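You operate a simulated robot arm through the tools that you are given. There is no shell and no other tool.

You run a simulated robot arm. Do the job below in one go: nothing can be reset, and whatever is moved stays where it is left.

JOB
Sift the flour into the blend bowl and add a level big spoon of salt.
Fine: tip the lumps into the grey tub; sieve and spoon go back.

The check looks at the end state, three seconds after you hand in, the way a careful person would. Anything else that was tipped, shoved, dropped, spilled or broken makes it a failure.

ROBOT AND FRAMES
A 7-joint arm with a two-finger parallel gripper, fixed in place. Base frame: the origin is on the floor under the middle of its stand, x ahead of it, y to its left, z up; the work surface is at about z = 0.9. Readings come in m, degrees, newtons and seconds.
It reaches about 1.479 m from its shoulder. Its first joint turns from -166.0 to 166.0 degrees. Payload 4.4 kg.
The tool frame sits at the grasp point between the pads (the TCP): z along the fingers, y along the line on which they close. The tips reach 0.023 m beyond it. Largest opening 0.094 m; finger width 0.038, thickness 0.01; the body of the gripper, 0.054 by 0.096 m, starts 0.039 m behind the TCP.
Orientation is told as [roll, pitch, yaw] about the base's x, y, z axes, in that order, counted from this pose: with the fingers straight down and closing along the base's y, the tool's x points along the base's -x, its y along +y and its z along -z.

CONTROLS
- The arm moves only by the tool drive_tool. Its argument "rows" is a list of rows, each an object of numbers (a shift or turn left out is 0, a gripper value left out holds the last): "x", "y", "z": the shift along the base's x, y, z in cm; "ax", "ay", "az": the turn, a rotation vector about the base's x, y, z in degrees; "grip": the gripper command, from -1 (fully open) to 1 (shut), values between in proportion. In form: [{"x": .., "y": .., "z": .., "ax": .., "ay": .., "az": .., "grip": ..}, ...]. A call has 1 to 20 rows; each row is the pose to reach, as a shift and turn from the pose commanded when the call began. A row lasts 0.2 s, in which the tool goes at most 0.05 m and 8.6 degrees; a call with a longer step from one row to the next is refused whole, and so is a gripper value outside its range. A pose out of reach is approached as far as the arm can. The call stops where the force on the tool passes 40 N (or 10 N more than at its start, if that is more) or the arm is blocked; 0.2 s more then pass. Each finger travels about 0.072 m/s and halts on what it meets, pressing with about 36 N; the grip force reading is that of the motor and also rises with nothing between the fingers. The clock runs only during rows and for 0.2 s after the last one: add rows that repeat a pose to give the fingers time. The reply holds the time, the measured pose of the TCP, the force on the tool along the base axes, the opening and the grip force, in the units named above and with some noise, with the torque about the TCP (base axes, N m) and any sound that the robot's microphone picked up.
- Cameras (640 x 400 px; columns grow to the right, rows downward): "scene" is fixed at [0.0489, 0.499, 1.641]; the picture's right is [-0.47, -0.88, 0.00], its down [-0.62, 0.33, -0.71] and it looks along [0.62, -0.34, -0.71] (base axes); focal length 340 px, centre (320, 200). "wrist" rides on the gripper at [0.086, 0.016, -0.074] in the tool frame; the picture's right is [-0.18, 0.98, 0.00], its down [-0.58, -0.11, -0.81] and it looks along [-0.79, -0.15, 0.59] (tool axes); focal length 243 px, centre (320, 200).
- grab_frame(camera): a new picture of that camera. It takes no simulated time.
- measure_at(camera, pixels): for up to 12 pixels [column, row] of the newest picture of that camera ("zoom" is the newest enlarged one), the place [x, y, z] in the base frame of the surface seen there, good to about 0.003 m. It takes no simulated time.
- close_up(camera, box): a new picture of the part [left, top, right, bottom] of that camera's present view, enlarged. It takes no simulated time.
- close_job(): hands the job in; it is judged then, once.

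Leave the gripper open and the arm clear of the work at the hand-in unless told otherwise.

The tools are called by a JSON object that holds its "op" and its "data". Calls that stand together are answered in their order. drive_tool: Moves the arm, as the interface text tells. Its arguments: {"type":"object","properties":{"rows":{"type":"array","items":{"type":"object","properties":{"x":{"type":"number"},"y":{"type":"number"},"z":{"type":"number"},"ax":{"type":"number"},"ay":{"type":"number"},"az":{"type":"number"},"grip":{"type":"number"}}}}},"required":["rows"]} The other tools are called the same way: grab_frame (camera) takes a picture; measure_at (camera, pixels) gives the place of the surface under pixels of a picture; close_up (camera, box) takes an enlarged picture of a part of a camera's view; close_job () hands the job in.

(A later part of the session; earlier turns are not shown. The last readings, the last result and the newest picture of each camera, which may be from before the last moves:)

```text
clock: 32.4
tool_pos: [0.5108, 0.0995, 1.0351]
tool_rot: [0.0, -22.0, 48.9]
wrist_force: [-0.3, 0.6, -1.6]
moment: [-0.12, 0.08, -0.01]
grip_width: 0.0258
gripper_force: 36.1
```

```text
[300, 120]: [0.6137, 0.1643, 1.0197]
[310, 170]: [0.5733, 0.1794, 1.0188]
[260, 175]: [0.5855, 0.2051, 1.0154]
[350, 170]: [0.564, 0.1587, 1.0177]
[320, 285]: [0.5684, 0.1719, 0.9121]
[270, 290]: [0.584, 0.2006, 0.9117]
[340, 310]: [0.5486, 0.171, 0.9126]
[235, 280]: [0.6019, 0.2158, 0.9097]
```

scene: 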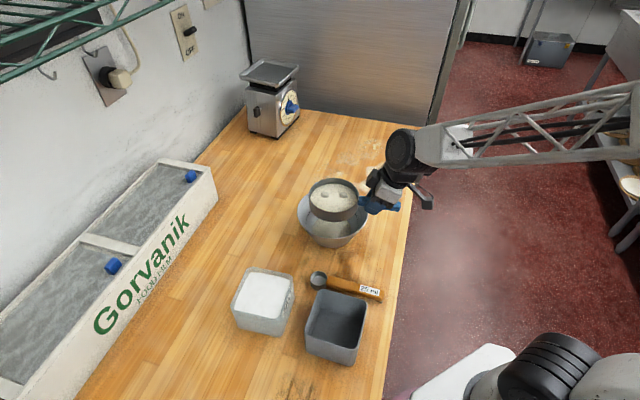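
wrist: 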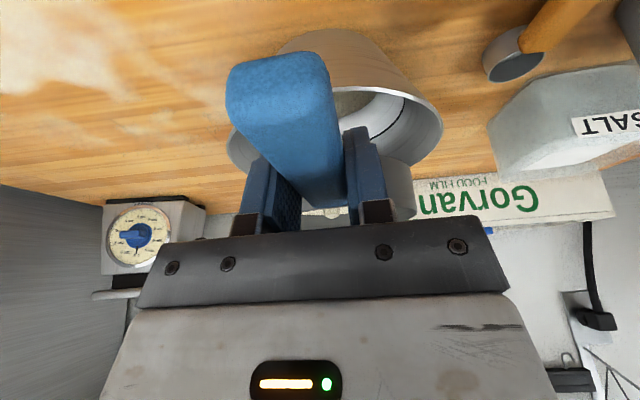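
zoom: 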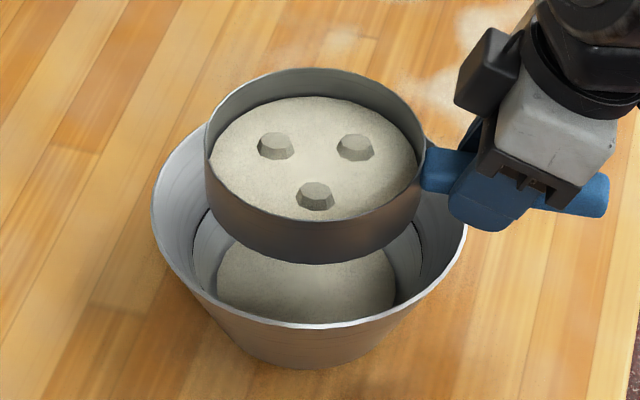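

It works: a third lump has been uncovered and flour is building up in the bowl at z≈0.912. I'll continue with ±1.6 cm strokes.

{"op": "drive_tool", "data": {"rows": [{"x": 0.5, "y": 0.6}, {"x": -0.8, "y": -0.9}, {"x": 1.05, "y": 1.2}, {"x": -1.05, "y": -1.2}, {"x": 1.05, "y": 1.2}, {"x": -1.05, "y": -1.2}, {"x": 1.05, "y": 1.2}, {"x": -1.05, "y": -1.2}, {"x": 1.05, "y": 1.2}, {"x": -1.05, "y": -1.2}, {"x": 1.05, "y": 1.2}, {"x": -1.05, "y": -1.2}, {"x": 1.05, "y": 1.2}, {"x": -1.05, "y": -1.2}, {"x": 1.05, "y": 1.2}, {"x": -1.05, "y": -1.2}, {"x": 0.8, "y": 0.9}, {"x": -0.4, "y": -0.5}, {}, {}]}}

{"op": "close_up", "data": {"camera": "scene", "box": [290, 165, 380, 255]}}

{"op": "measure_at", "data": {"camera": "zoom", "pixels": [[300, 120], [310, 170], [260, 175], [350, 170], [320, 285], [270, 290], [340, 310], [235, 280]]}}

```text
clock: 36.6
tool_pos: [0.5113, 0.1002, 1.0357]
tool_rot: [0.0, -22.0, 48.9]
wrist_force: [0.2, 0.1, -1.3]
moment: [-0.07, 0.1, 0.02]
grip_width: 0.0259
gripper_force: 35.7
```

```text
4.44 times, centred on (335, 210) of scene
```

zoom: 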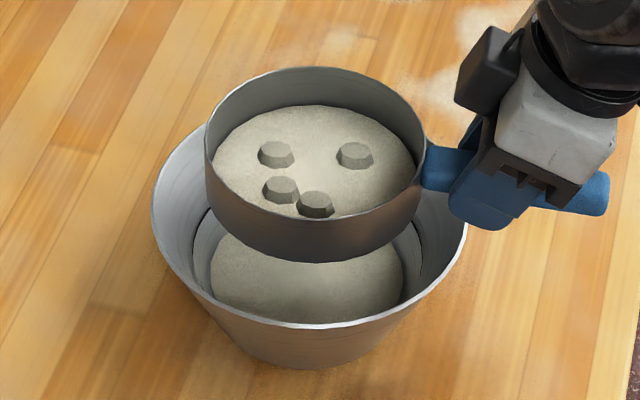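

```text
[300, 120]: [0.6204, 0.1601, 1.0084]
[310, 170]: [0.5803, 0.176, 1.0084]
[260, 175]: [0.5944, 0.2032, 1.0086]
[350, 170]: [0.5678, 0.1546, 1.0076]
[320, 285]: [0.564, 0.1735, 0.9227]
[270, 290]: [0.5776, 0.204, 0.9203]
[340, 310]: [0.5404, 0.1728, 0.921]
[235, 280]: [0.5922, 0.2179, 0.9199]
```

It's down to about 4 mm of flour in the sieve, with four lumps visible. One more round of shaking.

{"op": "drive_tool", "data": {"rows": [{"x": 0.5, "y": 0.6}, {"x": -0.8, "y": -0.9}, {"x": 1.05, "y": 1.2}, {"x": -1.05, "y": -1.2}, {"x": 1.05, "y": 1.2}, {"x": -1.05, "y": -1.2}, {"x": 1.05, "y": 1.2}, {"x": -1.05, "y": -1.2}, {"x": 1.05, "y": 1.2}, {"x": -1.05, "y": -1.2}, {"x": 1.05, "y": 1.2}, {"x": -1.05, "y": -1.2}, {"x": 1.05, "y": 1.2}, {"x": -1.05, "y": -1.2}, {"x": 1.05, "y": 1.2}, {"x": -1.05, "y": -1.2}, {"x": 0.8, "y": 0.9}, {"x": -0.4, "y": -0.5}, {}, {}]}}

{"op": "close_up", "data": {"camera": "scene", "box": [290, 165, 380, 255]}}

{"op": "measure_at", "data": {"camera": "zoom", "pixels": [[300, 120], [310, 170], [260, 175], [350, 170], [320, 285], [270, 290], [340, 310], [235, 280]]}}

```text
clock: 40.8
tool_pos: [0.5094, 0.1, 1.036]
tool_rot: [0.0, -22.0, 48.9]
wrist_force: [-0.1, -0.6, -1.1]
moment: [-0.12, 0.12, 0.0]
grip_width: 0.0254
gripper_force: 35.7
```

```text
4.44 times, centred on (335, 210) of scene
```

zoom: 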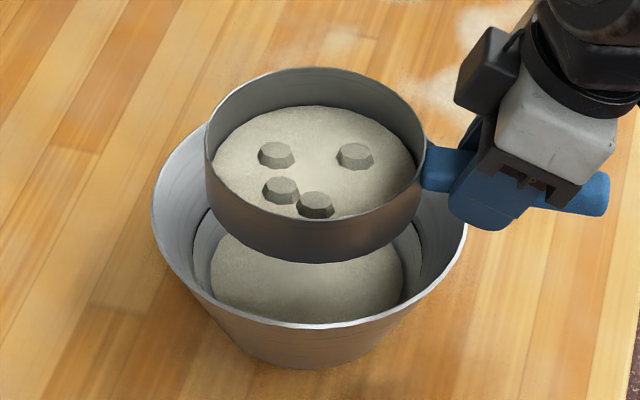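

```text
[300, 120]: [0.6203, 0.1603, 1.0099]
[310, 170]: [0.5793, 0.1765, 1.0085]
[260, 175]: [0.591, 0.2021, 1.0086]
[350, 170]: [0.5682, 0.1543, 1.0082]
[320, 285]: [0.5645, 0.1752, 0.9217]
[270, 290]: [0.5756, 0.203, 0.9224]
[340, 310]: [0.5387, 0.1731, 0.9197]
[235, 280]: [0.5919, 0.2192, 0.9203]
```

Nothing changed in this round, so either the visible surface is now the mesh itself or the last flour needs different motion. I'll look at the texture up close.

{"op": "close_up", "data": {"camera": "scene", "box": [314, 176, 356, 202]}}

{"op": "close_up", "data": {"camera": "wrist", "box": [220, 40, 450, 230]}}

```text
15.24 times, centred on (335, 189) of scene
```

zoom: 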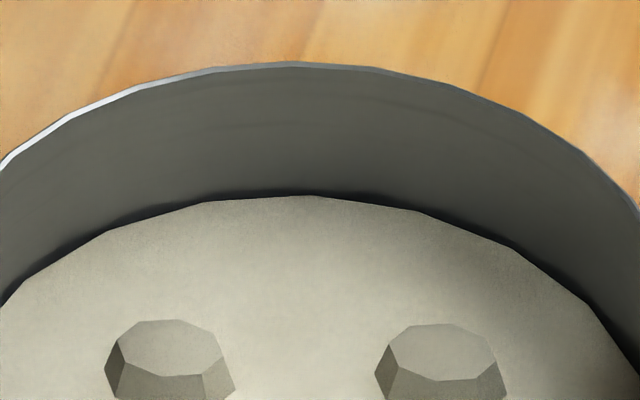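

```text
2.11 times, centred on (335, 135) of wrist
```

zoom: 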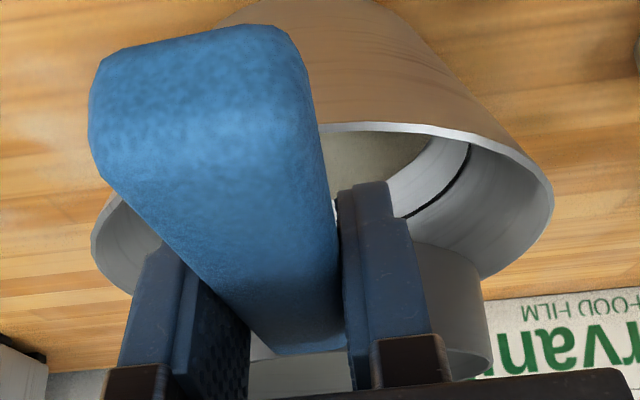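

The level stayed at 1.0085, and by my estimate the bowl's flour volume (~170 ml) matches what was in the sieve. To be sure nothing siftable remains, I'll do a round with crosswise and circular strokes and compare.

{"op": "drive_tool", "data": {"rows": [{"x": 0.8, "y": -0.7}, {"x": -1.2, "y": 1.0}, {"x": 1.2, "y": -1.0}, {"x": -1.2, "y": 1.0}, {"x": 1.2, "y": -1.0}, {"x": -1.2, "y": 1.0}, {"x": 1.2, "y": -1.0}, {"x": 0, "y": 1.5}, {"x": -1.5, "y": 0}, {"x": 0, "y": -1.5}, {"x": 1.5, "y": 0}, {"x": 0, "y": 1.5}, {"x": -1.5, "y": 0}, {"x": 0, "y": -1.5}, {"x": 1.5, "y": 0}, {"x": 0, "y": 1.5}, {"x": -1.0, "y": 0}, {}, {}]}}

{"op": "close_up", "data": {"camera": "scene", "box": [290, 165, 380, 255]}}

{"op": "measure_at", "data": {"camera": "zoom", "pixels": [[300, 120], [310, 170], [260, 175], [350, 170], [320, 285], [270, 290], [340, 310], [235, 280]]}}

```text
clock: 44.8
tool_pos: [0.5103, 0.1003, 1.0346]
tool_rot: [0.0, -21.9, 48.9]
wrist_force: [0.2, 0.4, -1.1]
moment: [-0.08, 0.11, 0.03]
grip_width: 0.0258
gripper_force: 35.7
```

```text
4.44 times, centred on (335, 210) of scene
```

zoom: 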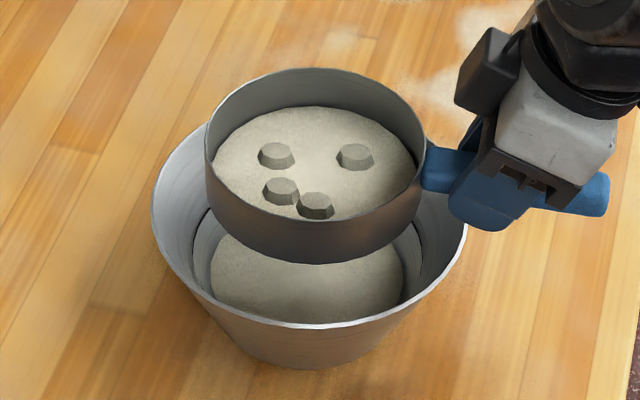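

```text
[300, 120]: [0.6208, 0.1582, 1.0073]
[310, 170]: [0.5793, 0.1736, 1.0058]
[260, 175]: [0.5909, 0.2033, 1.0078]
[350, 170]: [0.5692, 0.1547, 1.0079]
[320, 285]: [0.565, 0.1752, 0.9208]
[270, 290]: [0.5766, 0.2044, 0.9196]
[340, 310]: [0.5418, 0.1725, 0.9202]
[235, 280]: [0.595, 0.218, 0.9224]
```

There's no measurable change (bowl 0.9206, sieve ~1.0075), and the four lumps stay put. I'll do one faster round with ±2.1 cm strokes plus small up-down taps, still inside the bowl's rim, to confirm it's exhausted.

{"op": "drive_tool", "data": {"rows": [{"x": 0.7, "y": 0.8}, {"x": -1.0, "y": -1.15}, {"x": 1.35, "y": 1.55}, {"x": -1.35, "y": -1.55}, {"x": 1.35, "y": 1.55}, {"x": -1.35, "y": -1.55}, {"x": 1.35, "y": 1.55}, {"x": -1.35, "y": -1.55}, {"x": 1.35, "y": 1.55}, {"x": -1.35, "y": -1.55}, {"x": 0.7, "y": 0.8}, {}, {"z": 0.8}, {"z": 0}, {"z": 0.8}, {"z": 0}, {"z": 0.8}, {"z": 0}, {}, {}]}}

{"op": "close_up", "data": {"camera": "scene", "box": [290, 165, 380, 255]}}

{"op": "measure_at", "data": {"camera": "zoom", "pixels": [[300, 120], [310, 170], [260, 175], [350, 170], [320, 285], [270, 290], [340, 310], [235, 280], [290, 130], [320, 130], [330, 150], [300, 290]]}}

```text
clock: 49.0
tool_pos: [0.5096, 0.1009, 1.036]
tool_rot: [-0.1, -22.0, 49.0]
wrist_force: [-0.4, -0.5, -0.9]
moment: [-0.1, 0.13, 0.01]
grip_width: 0.026
gripper_force: 35.9
```

```text
4.44 times, centred on (335, 210) of scene
```

zoom: 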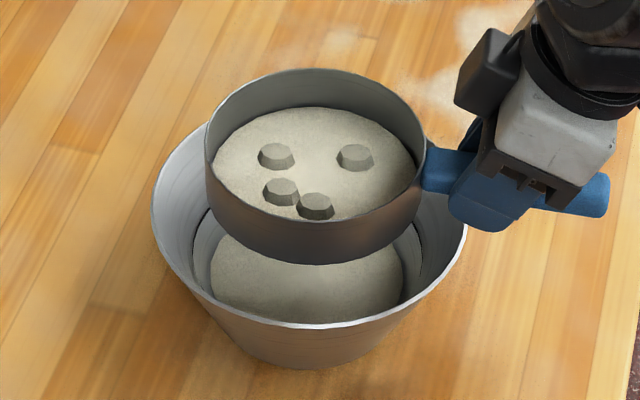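

```text
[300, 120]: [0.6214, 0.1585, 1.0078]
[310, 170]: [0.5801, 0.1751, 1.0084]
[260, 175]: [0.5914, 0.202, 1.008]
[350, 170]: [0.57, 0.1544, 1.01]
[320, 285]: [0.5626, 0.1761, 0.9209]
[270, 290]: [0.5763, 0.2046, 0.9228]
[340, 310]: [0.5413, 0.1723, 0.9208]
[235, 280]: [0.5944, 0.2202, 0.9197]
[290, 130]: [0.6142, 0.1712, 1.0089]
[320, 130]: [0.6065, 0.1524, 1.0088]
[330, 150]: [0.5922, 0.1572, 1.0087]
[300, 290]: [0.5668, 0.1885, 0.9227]
```

The sieve is exhausted: the readings are identical and four lumps remain on the mesh. Next I'll lift straight up over the bowl by 12.5 cm, so any dust falls in the bowl.

{"op": "drive_tool", "data": {"rows": [{"z": 0.3}, {"z": 0.9}, {"z": 1.7}, {"z": 2.7}, {"z": 3.8}, {"z": 4.9}, {"z": 6.0}, {"z": 7.1}, {"z": 8.2}, {"z": 9.3}, {"z": 10.3}, {"z": 11.2}, {"z": 11.9}, {"z": 12.3}, {"z": 12.5}, {"z": 12.5}]}}

{"op": "close_up", "data": {"camera": "scene", "box": [270, 130, 400, 255]}}

{"op": "grab_frame", "data": {"camera": "wrist"}}

```text
clock: 52.4
tool_pos: [0.5096, 0.1007, 1.1614]
tool_rot: [0.0, -22.0, 48.9]
wrist_force: [-0.3, 0.5, -0.9]
moment: [-0.1, 0.11, -0.03]
grip_width: 0.0256
gripper_force: 35.8
```

```text
3.20 times, centred on (335, 192) of scene
```

zoom: 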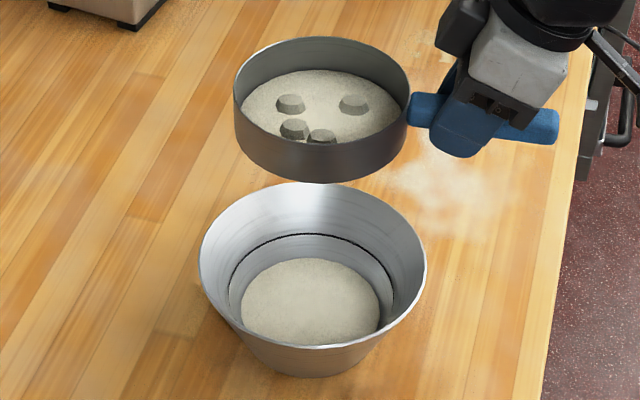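

```text
taken
```

wrist: 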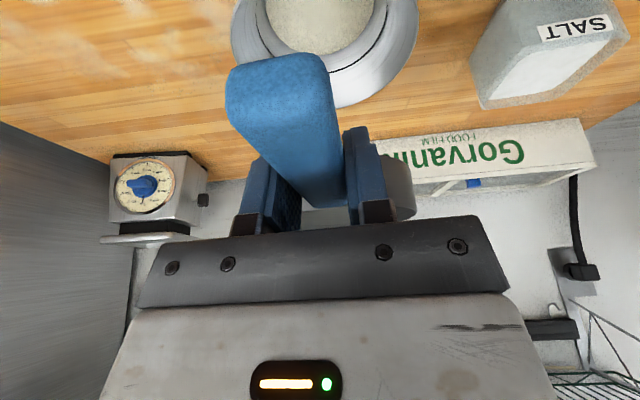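

The flour lies clean in the bowl. Now I'll swing smoothly to the grey tub, turning the sieve to face azimuth −45° and staying at z≈1.16 throughout.

{"op": "drive_tool", "data": {"rows": [{"x": -0.29, "y": 0.31, "az": -0.94}, {"x": -0.86, "y": 0.93, "az": -2.82}, {"x": -2.02, "y": 2.16, "az": -6.58}, {"x": -3.46, "y": 3.71, "az": -11.28}, {"x": -5.18, "y": 5.56, "az": -16.92}, {"x": -7.06, "y": 7.57, "az": -23.03}, {"x": -8.93, "y": 9.58, "az": -29.14}, {"x": -10.8, "y": 11.59, "az": -35.25}, {"x": -12.67, "y": 13.6, "az": -41.36}, {"x": -14.54, "y": 15.6, "az": -47.47}, {"x": -16.42, "y": 17.61, "az": -53.58}, {"x": -18.29, "y": 19.62, "az": -59.69}, {"x": -20.16, "y": 21.63, "az": -65.8}, {"x": -21.89, "y": 23.48, "az": -71.44}, {"x": -23.62, "y": 25.34, "az": -77.08}, {"x": -25.2, "y": 27.04, "az": -82.25}, {"x": -26.5, "y": 28.43, "az": -86.48}, {"x": -27.65, "y": 29.66, "az": -90.24}, {"x": -28.51, "y": 30.59, "az": -93.06}, {"x": -28.8, "y": 30.9, "az": -94}]}}

{"op": "grab_frame", "data": {"camera": "scene"}}

{"op": "grab_frame", "data": {"camera": "wrist"}}

```text
clock: 56.6
tool_pos: [0.2233, 0.4074, 1.156]
tool_rot: [-0.5, -22.3, -45.3]
wrist_force: [-0.7, -0.6, -1.7]
moment: [0.1, 0.1, -0.01]
grip_width: 0.0256
gripper_force: 36.1
```

```text
taken
```

scene: 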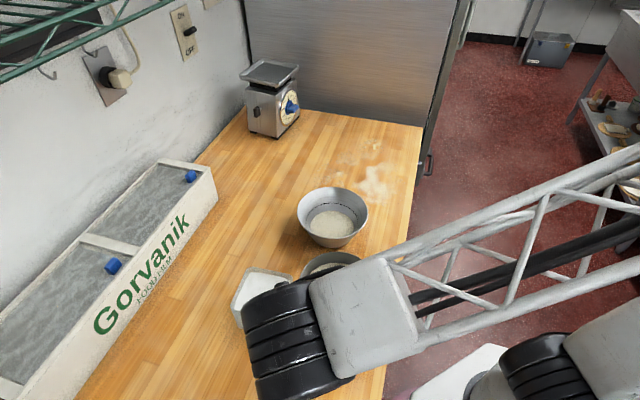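

```text
taken
```

wrist: 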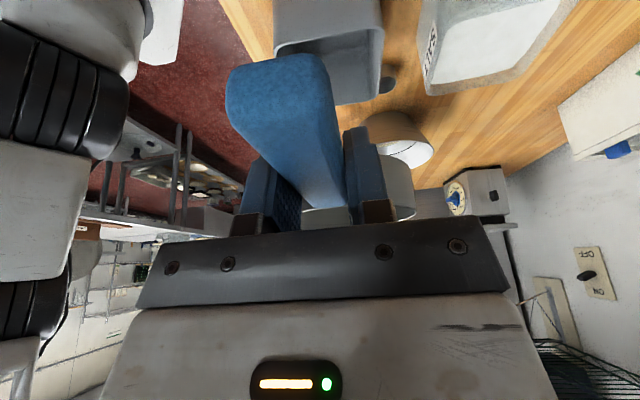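

The sieve is now lined up with the tub and still level. I'll start tipping to 45°, where the wall still retains the lumps, keeping the far rim over the tub.

{"op": "drive_tool", "data": {"rows": [{"ax": 2, "ay": 2, "z": -0.1}, {"ax": 6, "ay": 6, "z": -0.3}, {"ax": 10.3, "ay": 10.3, "z": -0.5}, {"ax": 14.6, "ay": 14.6, "z": -0.7}, {"ax": 19, "ay": 19, "z": -0.8}, {"ax": 23.3, "ay": 23.3, "z": -0.9}, {"ax": 27.6, "ay": 27.6, "z": -1.0}, {"ax": 31.8, "ay": 31.8, "z": -1.0}, {"ax": 31.8, "ay": 31.8, "z": -1.0}]}}

{"op": "grab_frame", "data": {"camera": "scene"}}

{"op": "grab_frame", "data": {"camera": "wrist"}}

```text
clock: 58.6
tool_pos: [0.2228, 0.4088, 1.152]
tool_rot: [0.0, 23.0, -45.0]
wrist_force: [0.0, 0.1, -1.4]
moment: [0.05, 0.06, -0.02]
grip_width: 0.0255
gripper_force: 35.7
```

```text
taken
```

scene: 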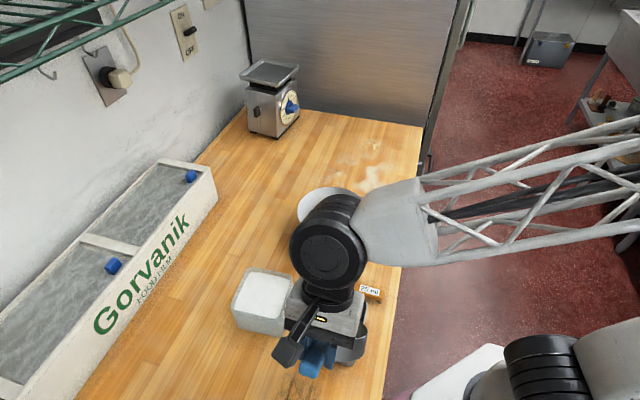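

```text
taken
```

wrist: 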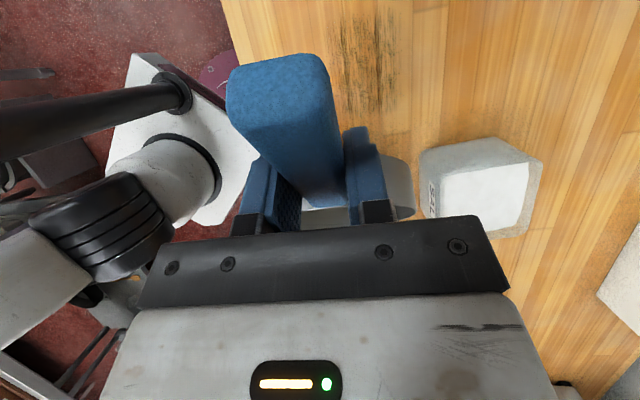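

All is aligned: the far rim is about 5 cm above the tub's rim, over its centre. I'll continue tipping to 90°, moving the TCP so the far rim stays over the tub centre.

{"op": "drive_tool", "data": {"rows": [{"x": 0.71, "y": -0.71, "z": 0.45, "ax": 3.54, "ay": 3.54}, {"x": 1.48, "y": -1.48, "z": 0.9, "ax": 7.07, "ay": 7.07}, {"x": 2.26, "y": -2.26, "z": 1.3, "ax": 10.6, "ay": 10.6}, {"x": 3.18, "y": -3.18, "z": 1.6, "ax": 14.1, "ay": 14.1}, {"x": 4.1, "y": -4.1, "z": 1.8, "ax": 17.7, "ay": 17.7}, {"x": 5.02, "y": -5.02, "z": 2.0, "ax": 21.2, "ay": 21.2}, {"x": 6.0, "y": -6.0, "z": 2.1, "ax": 24.7, "ay": 24.7}, {"x": 7.0, "y": -7.0, "z": 2.1, "ax": 28.3, "ay": 28.3}, {"x": 8.06, "y": -8.06, "z": 2.0, "ax": 31.8, "ay": 31.8}, {"x": 8.06, "y": -8.06, "z": 2.0, "ax": 31.8, "ay": 31.8}]}}

{"op": "grab_frame", "data": {"camera": "scene"}}

{"op": "close_up", "data": {"camera": "scene", "box": [270, 230, 400, 380]}}

```text
clock: 60.8
tool_pos: [0.3019, 0.329, 1.1716]
tool_rot: [-0.3, 68.0, -45.3]
wrist_force: [-0.1, -0.7, -1.6]
moment: [0.0, 0.01, 0.02]
grip_width: 0.0255
gripper_force: 36.4
```

```text
taken
```

scene: 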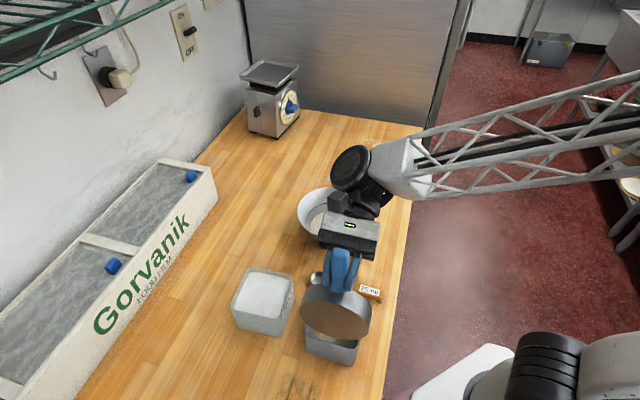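

```text
2.67 times, centred on (335, 305) of scene
```

zoom: 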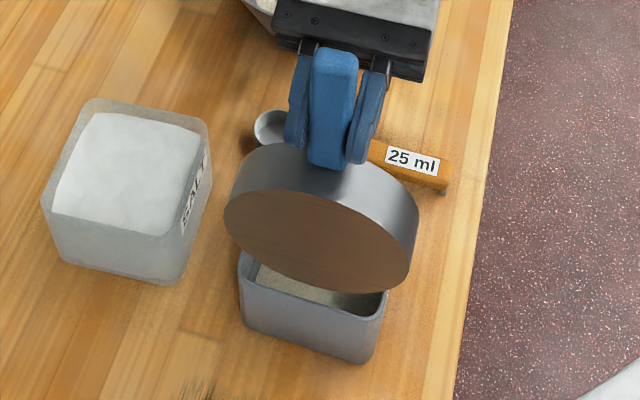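

There's already a pale layer visible in the tub. I'll continue to about 118° to make sure everything is out.

{"op": "drive_tool", "data": {"rows": [{"x": 1.0, "y": -1.0, "z": -0.1, "ax": 3.54, "ay": 3.54}, {"x": 2.05, "y": -2.05, "z": -0.3, "ax": 7.07, "ay": 7.07}, {"x": 3.05, "y": -3.05, "z": -0.7, "ax": 10.6, "ay": 10.6}, {"x": 4.05, "y": -4.05, "z": -1.2, "ax": 14.1, "ay": 14.1}, {"x": 5.0, "y": -5.0, "z": -1.8, "ax": 17.7, "ay": 17.7}, {"x": 5.55, "y": -5.55, "z": -2.4, "ax": 19.8, "ay": 19.8}, {"x": 5.55, "y": -5.55, "z": -2.4, "ax": 19.8, "ay": 19.8}, {"x": 5.55, "y": -5.55, "z": -2.4, "ax": 19.8, "ay": 19.8}]}}

{"op": "grab_frame", "data": {"camera": "wrist"}}

{"op": "close_up", "data": {"camera": "scene", "box": [270, 230, 400, 380]}}

```text
clock: 62.6
tool_pos: [0.3578, 0.2726, 1.1474]
tool_rot: [-178.8, 84.1, 136.2]
wrist_force: [-0.9, 0.3, -1.3]
moment: [-0.07, -0.08, -0.01]
grip_width: 0.0259
gripper_force: 36.3
```

```text
taken
```

wrist: 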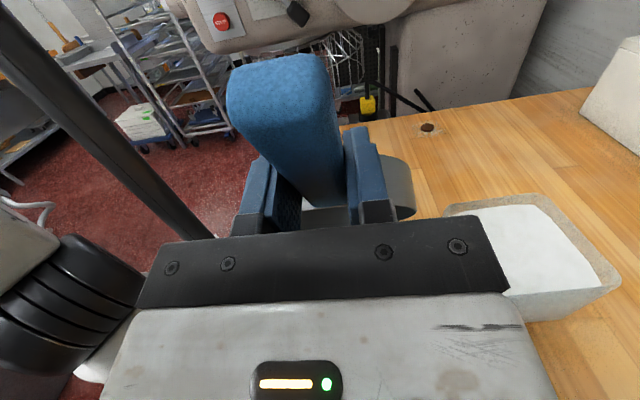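

```text
2.67 times, centred on (335, 305) of scene
```

zoom: 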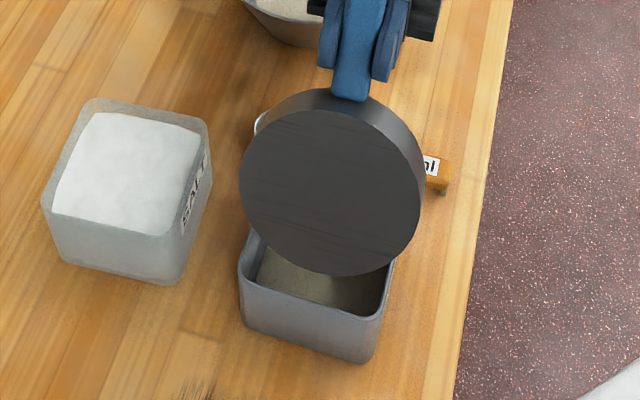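

In the wrist view there's a small brown spot at (427,127) on the table. I need to check what it is, so I'll zoom in and measure.

{"op": "close_up", "data": {"camera": "wrist", "box": [390, 100, 470, 150]}}

{"op": "measure_at", "data": {"camera": "wrist", "pixels": [[427, 127], [427, 134], [440, 128], [410, 128], [520, 250], [450, 215]]}}

{"op": "grab_frame", "data": {"camera": "scene"}}

```text
8.00 times, centred on (430, 125) of wrist
```

zoom: 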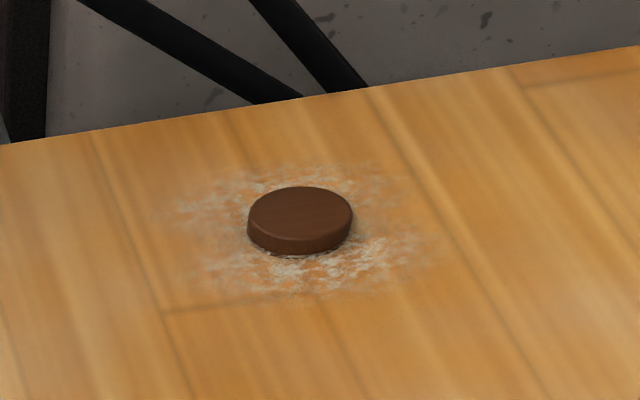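

```text
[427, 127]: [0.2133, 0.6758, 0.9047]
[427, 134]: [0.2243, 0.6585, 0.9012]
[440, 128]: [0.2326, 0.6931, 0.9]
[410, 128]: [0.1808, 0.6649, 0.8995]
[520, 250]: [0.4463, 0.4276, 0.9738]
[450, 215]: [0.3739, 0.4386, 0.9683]
```

```text
taken
```

scene: 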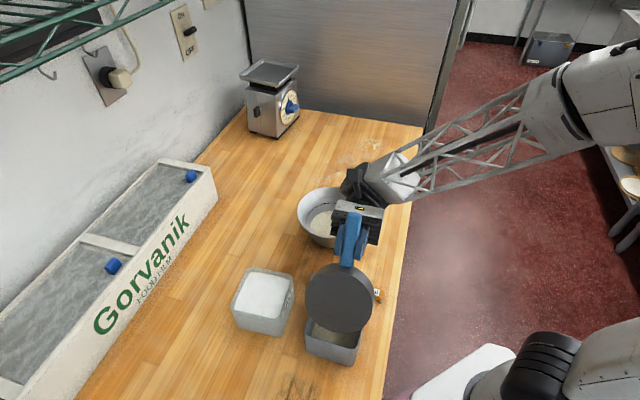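

That's a fixed brown disc about 0.4 m away, unrelated to the job. A few small shakes will make sure nothing clings to the sieve.

{"op": "drive_tool", "data": {"rows": [{"x": 0.5, "y": -0.5}, {"x": -0.5, "y": 0.5}, {"x": 0.5, "y": -0.5}, {"x": -0.5, "y": 0.5}, {"x": 0.5, "y": -0.5}, {"x": -0.5, "y": 0.5}, {"z": 0.6}, {"z": 0}, {"z": 0.6}, {"z": 0}, {}, {}]}}

{"op": "close_up", "data": {"camera": "scene", "box": [280, 250, 390, 375]}}

{"op": "measure_at", "data": {"camera": "zoom", "pixels": [[310, 300], [290, 280], [350, 315], [270, 300], [330, 290], [380, 310]]}}

```text
clock: 65.2
tool_pos: [0.3581, 0.273, 1.1475]
tool_rot: [-178.6, 84.1, 136.4]
wrist_force: [0.3, -0.3, -0.5]
moment: [-0.09, -0.07, 0.0]
grip_width: 0.0255
gripper_force: 35.8
```

```text
3.20 times, centred on (335, 312) of scene
```

zoom: 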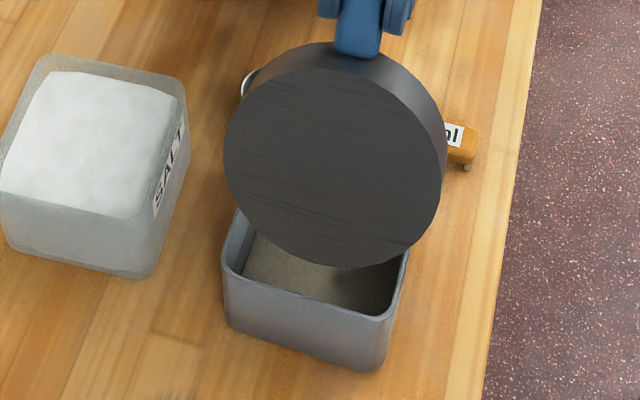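

```text
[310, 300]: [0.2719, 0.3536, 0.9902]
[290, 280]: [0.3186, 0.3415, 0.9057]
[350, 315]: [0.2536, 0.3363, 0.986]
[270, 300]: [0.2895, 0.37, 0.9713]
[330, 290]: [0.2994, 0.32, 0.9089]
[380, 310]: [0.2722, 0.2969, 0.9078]
```

The lumps and residue are lying in the tub. Now I'll reverse the motion: rise a little and un-tip the sieve, keeping it above the tub until it's level.

{"op": "drive_tool", "data": {"rows": [{"x": -1.27, "y": 1.27, "z": 1.0, "ax": -4.63, "ay": -4.63}, {"x": -2.47, "y": 2.47, "z": 2.2, "ax": -9.27, "ay": -9.27}, {"x": -3.82, "y": 3.82, "z": 3.4, "ax": -13.9, "ay": -13.9}, {"x": -5.16, "y": 5.16, "z": 4.3, "ax": -18.5, "ay": -18.5}, {"x": -6.5, "y": 6.5, "z": 4.8, "ax": -23.2, "ay": -23.2}, {"x": -7.85, "y": 7.85, "z": 5.0, "ax": -27.8, "ay": -27.8}, {"x": -9.12, "y": 9.12, "z": 5.0, "ax": -32.4, "ay": -32.4}, {"x": -10.3, "y": 10.3, "z": 5.0, "ax": -37.1, "ay": -37.1}, {"x": -11.5, "y": 11.5, "z": 5.0, "ax": -41.7, "ay": -41.7}, {"x": -12.6, "y": 12.6, "z": 5.0, "ax": -46.3, "ay": -46.3}, {"x": -13.57, "y": 13.57, "z": 5.0, "ax": -51, "ay": -51}, {"x": -13.57, "y": 13.57, "z": 5.0, "ax": -55.6, "ay": -55.6}, {"x": -13.57, "y": 13.57, "z": 5.0, "ax": -60.2, "ay": -60.2}, {"x": -13.57, "y": 13.57, "z": 5.0, "ax": -64.9, "ay": -64.9}, {"x": -13.57, "y": 13.57, "z": 5.0, "ax": -69.5, "ay": -69.5}, {"x": -13.57, "y": 13.57, "z": 5.0, "ax": -74.1, "ay": -74.1}, {"x": -13.57, "y": 13.57, "z": 5.0, "ax": -78.8, "ay": -78.8}, {"x": -13.57, "y": 13.57, "z": 5.0, "ax": -83.4, "ay": -83.4}, {"x": -13.57, "y": 13.57, "z": 5.0, "ax": -83.4, "ay": -83.4}]}}

{"op": "grab_frame", "data": {"camera": "scene"}}

{"op": "grab_frame", "data": {"camera": "wrist"}}

```text
clock: 69.2
tool_pos: [0.2218, 0.4087, 1.1978]
tool_rot: [-0.1, -22.1, -45.1]
wrist_force: [-0.1, -0.5, -1.2]
moment: [0.07, 0.11, 0.02]
grip_width: 0.0255
gripper_force: 35.7
```

```text
taken
```

scene: 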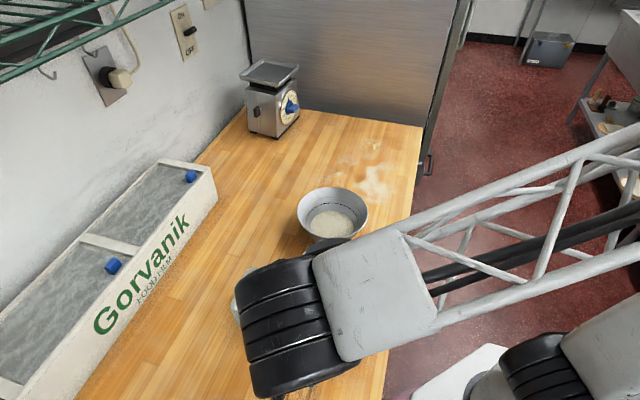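

```text
taken
```

wrist: 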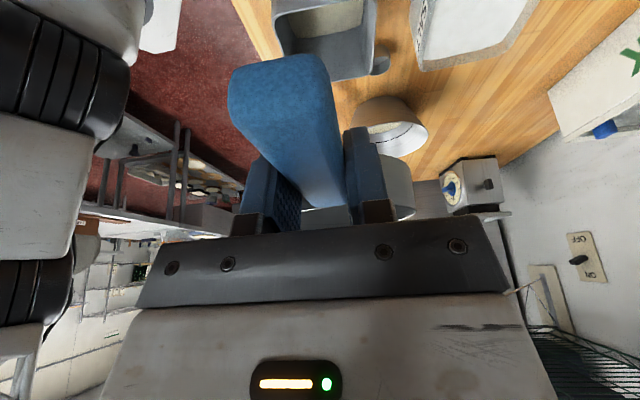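

Level again. I'll swing back the way I came, to the pose above the bowl, and look into the sieve.

{"op": "drive_tool", "data": {"rows": [{"x": 0.29, "y": -0.31, "az": 0.94}, {"x": 0.86, "y": -0.93, "az": 2.82}, {"x": 2.02, "y": -2.16, "az": 6.58}, {"x": 3.46, "y": -3.71, "az": 11.28}, {"x": 5.18, "y": -5.56, "az": 16.92}, {"x": 7.06, "y": -7.57, "az": 23.03}, {"x": 8.93, "y": -9.58, "az": 29.14}, {"x": 10.8, "y": -11.59, "az": 35.25}, {"x": 12.67, "y": -13.6, "az": 41.36}, {"x": 14.54, "y": -15.6, "az": 47.47}, {"x": 16.42, "y": -17.61, "az": 53.58}, {"x": 18.29, "y": -19.62, "az": 59.69}, {"x": 20.16, "y": -21.63, "az": 65.8}, {"x": 21.89, "y": -23.48, "az": 71.44}, {"x": 23.62, "y": -25.34, "az": 77.08}, {"x": 25.2, "y": -27.04, "az": 82.25}, {"x": 26.5, "y": -28.43, "az": 86.48}, {"x": 27.65, "y": -29.66, "az": 90.24}, {"x": 28.51, "y": -30.59, "az": 93.06}, {"x": 28.8, "y": -30.9, "az": 94}]}}

{"op": "grab_frame", "data": {"camera": "scene"}}

{"op": "close_up", "data": {"camera": "scene", "box": [270, 120, 430, 250]}}

{"op": "close_up", "data": {"camera": "scene", "box": [280, 260, 390, 375]}}

```text
clock: 73.4
tool_pos: [0.5102, 0.0989, 1.1979]
tool_rot: [-0.1, -22.0, 48.9]
wrist_force: [-0.4, -0.1, -1.2]
moment: [-0.11, 0.11, -0.01]
grip_width: 0.0255
gripper_force: 36.0
```

```text
taken
```

scene: 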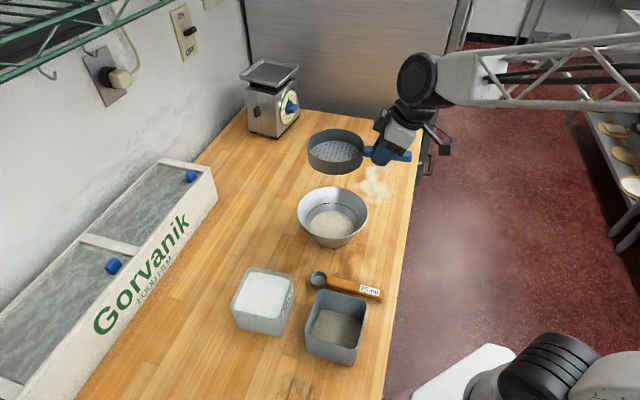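

```text
3.08 times, centred on (350, 185) of scene
```

zoom: 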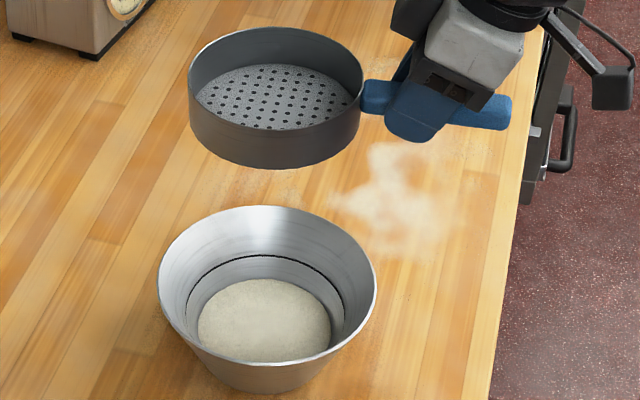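

```text
3.48 times, centred on (335, 318) of scene
```

zoom: 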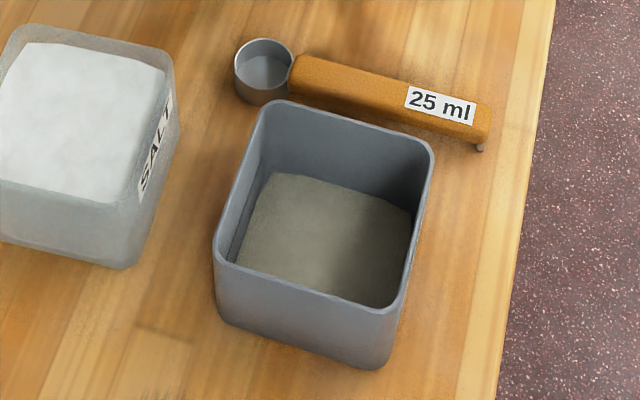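

The sieve is clean, with its mesh showing, and the residue is all in the grey tub. Now I'll carry the sieve back over its original spot.

{"op": "drive_tool", "data": {"rows": [{"x": 0.5, "y": -0.31}, {"x": 1.6, "y": -0.99}, {"x": 3.2, "y": -1.97}, {"x": 5.2, "y": -3.2}, {"x": 7.4, "y": -4.56}, {"x": 9.6, "y": -5.92}, {"x": 11.8, "y": -7.28}, {"x": 13.8, "y": -8.51}, {"x": 15.6, "y": -9.62}, {"x": 16.8, "y": -10.36}, {"x": 17.5, "y": -10.8}, {"x": 17.57, "y": -10.84}, {"x": 17.57, "y": -10.84}]}}

{"op": "drive_tool", "data": {"rows": [{"z": -0.6}, {"z": -1.8}, {"z": -3.6}, {"z": -5.6}, {"z": -7.6}, {"z": -9.6}, {"z": -11.6}, {"z": -13.6}, {"z": -15.6}, {"z": -17.6}, {"z": -19.4}, {"z": -21.0}, {"z": -22.4}, {"z": -23.6}, {"z": -24.5}, {"z": -25.2}, {"z": -25.6}, {"z": -25.6}]}}

{"op": "close_up", "data": {"camera": "scene", "box": [290, 140, 410, 215]}}

```text
clock: 76.2
tool_pos: [0.6863, -0.0076, 1.1964]
tool_rot: [-0.1, -22.0, 48.9]
wrist_force: [-1.3, 0.2, -1.7]
moment: [-0.12, 0.08, -0.03]
grip_width: 0.0257
gripper_force: 35.8
```

```text
clock: 80.0
tool_pos: [0.6879, -0.0087, 0.9414]
tool_rot: [0.0, -22.0, 48.9]
wrist_force: [0.1, 0.5, -2.2]
moment: [-0.1, 0.09, 0.01]
grip_width: 0.0256
gripper_force: 36.3
```

```text
5.33 times, centred on (350, 178) of scene
```

zoom: 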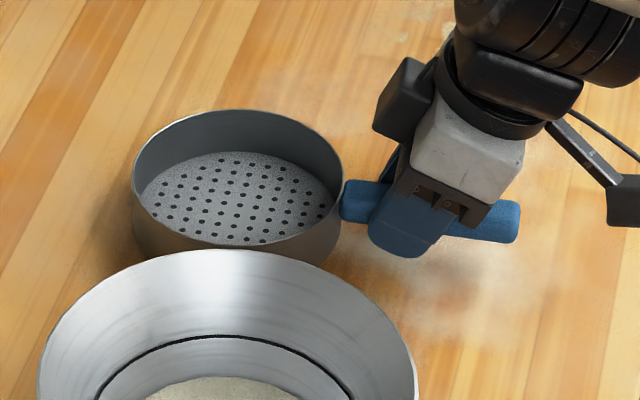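

The sieve is 1 cm above the table and nearly on its original spot. Lowering gently to contact with a 1.5 mm correction.

{"op": "drive_tool", "data": {"rows": [{"x": -0.1, "z": -0.3}, {"x": -0.15, "z": -0.6}, {"x": -0.15, "z": -0.8}, {"x": -0.15, "z": -0.95}, {"x": -0.15, "z": -1.05}, {"x": -0.15, "z": -1.05}]}}

```text
clock: 81.4
tool_pos: [0.684, -0.0087, 0.9321]
tool_rot: [0.0, -22.2, 48.9]
wrist_force: [-4.7, -2.7, 24.1]
moment: [0.74, -0.52, 0.12]
grip_width: 0.0258
gripper_force: 35.9
```

It has contact (24 N). I'll back off 1 mm to relax the press, then open the fingers.

{"op": "drive_tool", "data": {"rows": [{"x": 0.05, "z": 0.1}, {"x": 0.05, "z": 0.12}, {"x": 0.05, "z": 0.12}]}}

```text
clock: 82.2
tool_pos: [0.6848, -0.0088, 0.9321]
tool_rot: [0.0, -22.1, 48.9]
wrist_force: [-5.8, -2.8, 15.7]
moment: [0.42, -0.26, 0.13]
grip_width: 0.0258
gripper_force: 36.0
```

{"op": "drive_tool", "data": {"rows": [{"x": 0.1, "y": 0.05, "z": 0.08}, {"x": 0.2, "y": 0.08, "z": 0.15}, {"x": 0.2, "y": 0.08, "z": 0.15}]}}

```text
clock: 83.0
tool_pos: [0.6866, -0.0069, 0.9334]
tool_rot: [0.2, -21.9, 48.9]
wrist_force: [-0.1, 0.4, -1.1]
moment: [-0.09, 0.1, 0.0]
grip_width: 0.0257
gripper_force: 35.7
```

The force is back to just the sieve's weight, so it hovers within about 1 mm. I'll nudge it onto the original spot and release.

{"op": "drive_tool", "data": {"rows": [{"x": -0.03, "y": -0.2, "z": 0}, {"x": -0.05, "y": -0.22, "z": -0.07}, {"x": -0.05, "y": -0.22, "z": -0.07, "grip": 0.4}, {"x": -0.05, "y": -0.22, "z": -0.07, "grip": 0.2}, {"x": -0.05, "y": -0.22, "z": -0.07, "grip": 0}, {"x": -0.05, "y": -0.22, "z": -0.07, "grip": -0.4}, {"x": -0.05, "y": -0.22, "z": -0.07, "grip": -0.8}, {"x": -0.05, "y": -0.22, "z": -0.07, "grip": -1}, {"x": -0.05, "y": -0.22, "z": -0.07, "grip": -1}]}}

{"op": "close_up", "data": {"camera": "scene", "box": [290, 140, 410, 215]}}

{"op": "grab_frame", "data": {"camera": "wrist"}}

```text
clock: 85.0
tool_pos: [0.6873, -0.0096, 0.9314]
tool_rot: [0.0, -22.1, 49.0]
wrist_force: [-0.5, 0.4, 0.5]
moment: [0.01, 0.01, 0.02]
grip_width: 0.0941
gripper_force: 0.0
```

```text
5.33 times, centred on (350, 178) of scene
```

zoom: 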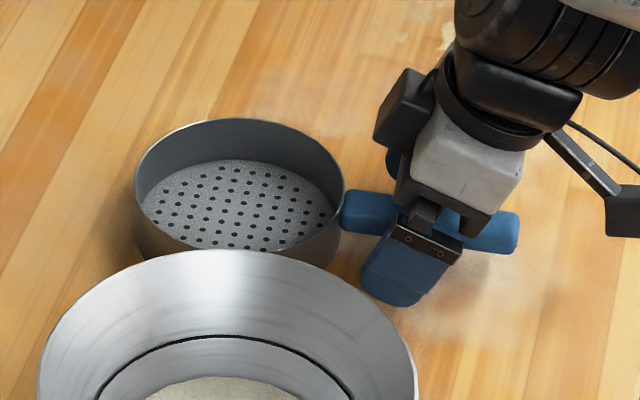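

```text
taken
```

wrist: 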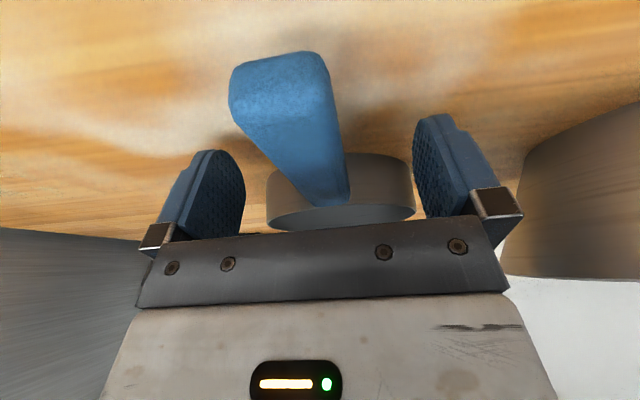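

Released, and the sieve is standing on its spot. I'll retreat straight up, then move toward the spoon.

{"op": "drive_tool", "data": {"rows": [{"z": 1.0}, {"z": 3.0}, {"z": 6.0}, {"z": 9.5}, {"z": 13.0}, {"z": 16.5}, {"z": 19.0}, {"z": 20.0}]}}

{"op": "grab_frame", "data": {"camera": "scene"}}

{"op": "close_up", "data": {"camera": "scene", "box": [280, 135, 420, 255]}}

{"op": "measure_at", "data": {"camera": "zoom", "pixels": [[270, 95], [207, 125], [335, 130], [370, 140], [440, 140], [265, 130], [230, 130], [270, 300]]}}

```text
clock: 86.8
tool_pos: [0.6869, -0.0111, 1.1339]
tool_rot: [-0.1, -22.1, 48.9]
wrist_force: [-0.6, -0.1, 0.2]
moment: [0.01, 0.03, 0.03]
grip_width: 0.094
gripper_force: 0.1
```

```text
taken
```

scene: 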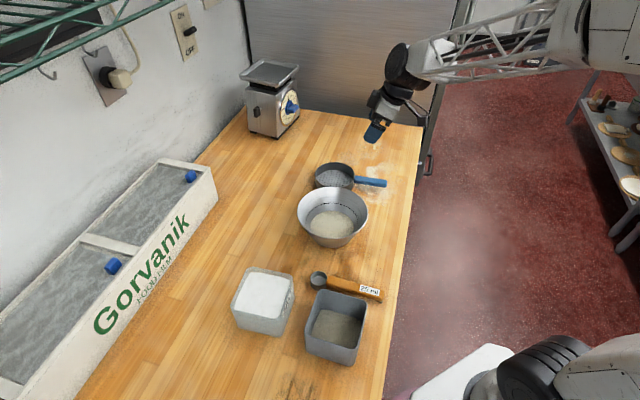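

```text
3.33 times, centred on (350, 195) of scene
```

zoom: 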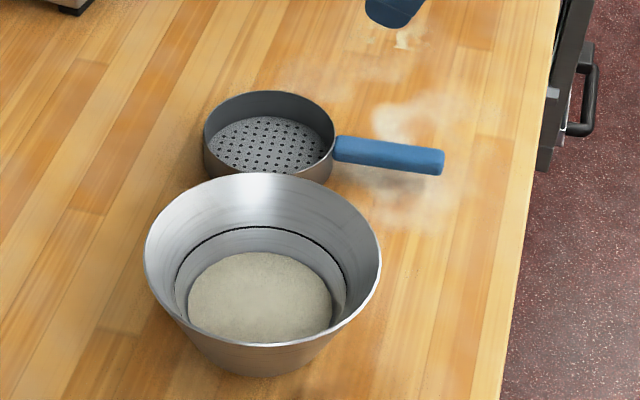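

```text
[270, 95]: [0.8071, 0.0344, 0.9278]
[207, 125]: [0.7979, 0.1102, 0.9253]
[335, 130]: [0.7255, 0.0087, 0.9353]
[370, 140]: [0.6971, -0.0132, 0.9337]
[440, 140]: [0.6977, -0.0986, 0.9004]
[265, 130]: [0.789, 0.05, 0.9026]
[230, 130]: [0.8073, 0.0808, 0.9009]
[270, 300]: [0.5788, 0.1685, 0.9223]
```

The sieve is back exactly as it was. Now for the spoon: I'll move over its handle at z≈1.13 with the tool vertical and yaw ≈44° for a good wrist view.

{"op": "drive_tool", "data": {"rows": [{"x": -1.5, "y": 0.9, "az": -0.4, "ax": -1.3, "ay": 1.3}, {"x": -4.5, "y": 2.7, "az": -0.8, "ax": -2.6, "ay": 2.6}, {"x": -8.0, "y": 4.8, "az": -1.2, "ax": -3.9, "ay": 3.8}, {"x": -11.5, "y": 6.9, "az": -1.6, "ax": -5.2, "ay": 5.1}, {"x": -15.0, "y": 9.0, "az": -2.0, "ax": -6.6, "ay": 6.4}, {"x": -18.5, "y": 11.1, "az": -2.4, "ax": -7.9, "ay": 7.6}, {"x": -22.0, "y": 13.2, "az": -2.8, "ax": -9.2, "ay": 8.9}, {"x": -25.5, "y": 15.3, "az": -3.2, "ax": -10.5, "ay": 10.2}, {"x": -29.0, "y": 17.4, "az": -3.6, "ax": -11.8, "ay": 11.5}, {"x": -32.0, "y": 19.2, "az": -4.2, "ax": -13.8, "ay": 13.4}, {"x": -34.2, "y": 20.6, "az": -4.9, "ax": -15.8, "ay": 15.3}, {"x": -34.2, "y": 20.6, "az": -4.9, "ax": -15.8, "ay": 15.3}]}}

{"op": "grab_frame", "data": {"camera": "wrist"}}

{"op": "grab_frame", "data": {"camera": "scene"}}

```text
clock: 89.4
tool_pos: [0.3443, 0.1966, 1.1327]
tool_rot: [0.2, 0.0, 43.9]
wrist_force: [0.9, 0.3, 0.3]
moment: [-0.02, -0.01, -0.03]
grip_width: 0.0939
gripper_force: 0.1
```

```text
taken
```

wrist: 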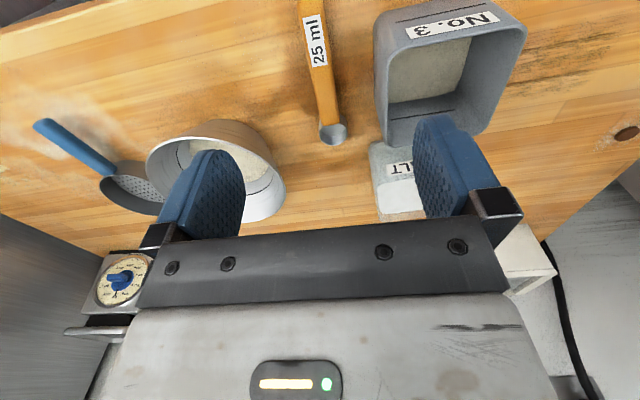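

```text
taken
```

scene: 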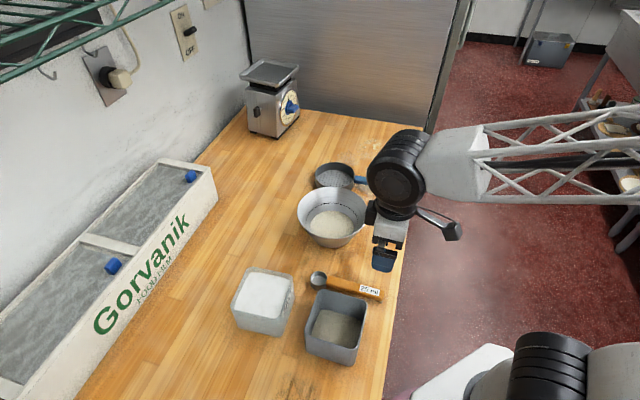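

In the top-left of the wrist view, near (40,8), there's a dark strip with a label at the table edge. I'll zoom on it, and on the spoon as well.

{"op": "close_up", "data": {"camera": "wrist", "box": [0, 0, 120, 70]}}

{"op": "measure_at", "data": {"camera": "zoom", "pixels": [[100, 60], [300, 40], [30, 120], [400, 150]]}}

{"op": "close_up", "data": {"camera": "wrist", "box": [280, 0, 380, 160]}}

{"op": "measure_at", "data": {"camera": "zoom", "pixels": [[300, 100], [345, 100], [310, 250], [365, 250], [335, 325], [310, 322], [388, 322], [350, 360], [350, 330], [350, 305], [330, 290], [280, 30]]}}

```text
5.33 times, centred on (60, 35) of wrist
```

zoom: 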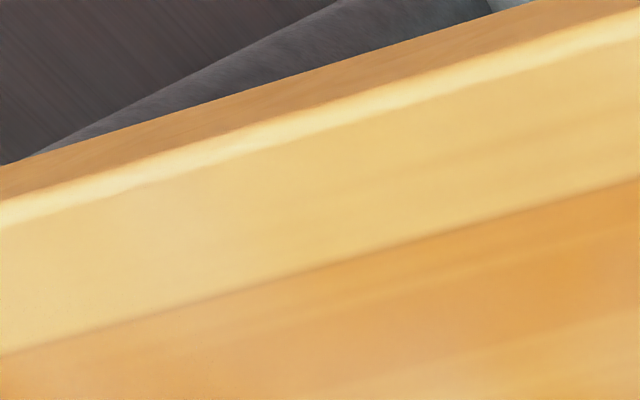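

```text
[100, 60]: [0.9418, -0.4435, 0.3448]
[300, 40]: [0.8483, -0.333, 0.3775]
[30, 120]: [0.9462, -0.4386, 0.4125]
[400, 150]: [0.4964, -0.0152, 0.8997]
```

```text
2.50 times, centred on (330, 80) of wrist
```

zoom: 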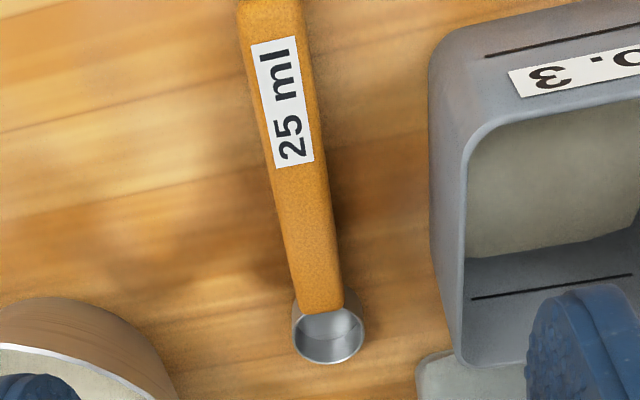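

```text
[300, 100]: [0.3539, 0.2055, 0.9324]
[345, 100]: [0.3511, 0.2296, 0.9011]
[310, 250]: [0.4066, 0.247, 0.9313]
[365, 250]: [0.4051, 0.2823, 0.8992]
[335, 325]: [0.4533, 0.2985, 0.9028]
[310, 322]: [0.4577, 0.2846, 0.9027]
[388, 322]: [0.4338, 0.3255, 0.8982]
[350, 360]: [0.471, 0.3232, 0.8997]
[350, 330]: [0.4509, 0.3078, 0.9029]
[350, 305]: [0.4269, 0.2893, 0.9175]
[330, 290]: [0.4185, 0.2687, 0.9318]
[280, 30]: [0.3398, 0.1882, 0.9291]
```

There are no other spoons, so the 25 ml one is the "big spoon". By my ray calculation its bowl centre is about (0.449, 0.287), with the handle azimuth at 43.9° as yawed. I'll lean the tool 22°, narrow the fingers to ~5 cm (the grey tub is close) and come down to z≈1.03 above a grip point 8.5 cm behind the spoon's bowl.

{"op": "drive_tool", "data": {"rows": [{"x": 0.7, "y": 0.5, "z": -1.5, "ax": 2.5, "ay": -2.6, "grip": -0.06}, {"x": 1.5, "y": 1.05, "z": -3.3, "ax": 5.1, "ay": -5.3}, {"x": 2.2, "y": 1.6, "z": -5.2, "ax": 7.6, "ay": -7.9}, {"x": 2.9, "y": 2.1, "z": -7.0, "ax": 10.2, "ay": -10.6}, {"x": 3.6, "y": 2.6, "z": -8.7, "ax": 12.7, "ay": -13.2}, {"x": 4.34, "y": 3.15, "z": -10.3, "ax": 15.25, "ay": -15.85}, {"x": 4.34, "y": 3.15, "z": -10.3, "ax": 15.25, "ay": -15.85}]}}

{"op": "grab_frame", "data": {"camera": "wrist"}}

{"op": "close_up", "data": {"camera": "scene", "box": [270, 230, 420, 370]}}

```text
clock: 91.0
tool_pos: [0.3887, 0.2277, 1.0301]
tool_rot: [0.2, -22.1, 43.9]
wrist_force: [-0.3, -0.1, 0.7]
moment: [0.03, 0.02, 0.01]
grip_width: 0.0497
gripper_force: 0.0
```

```text
taken
```

wrist: 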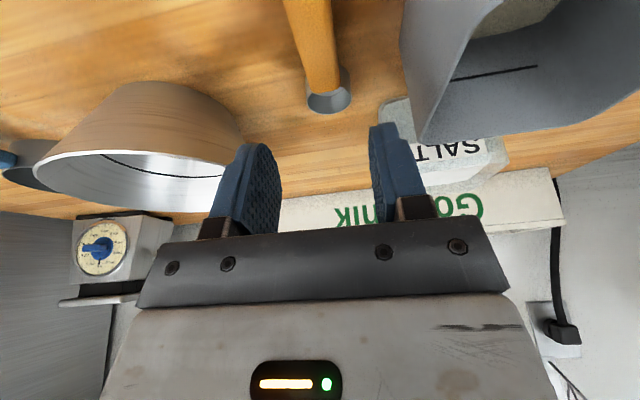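

```text
2.86 times, centred on (345, 300) of scene
```

zoom: 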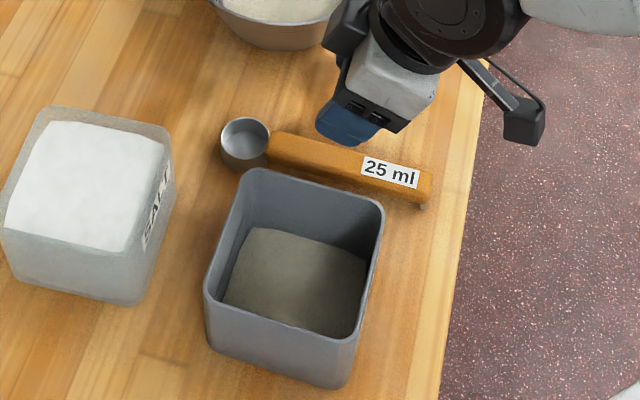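

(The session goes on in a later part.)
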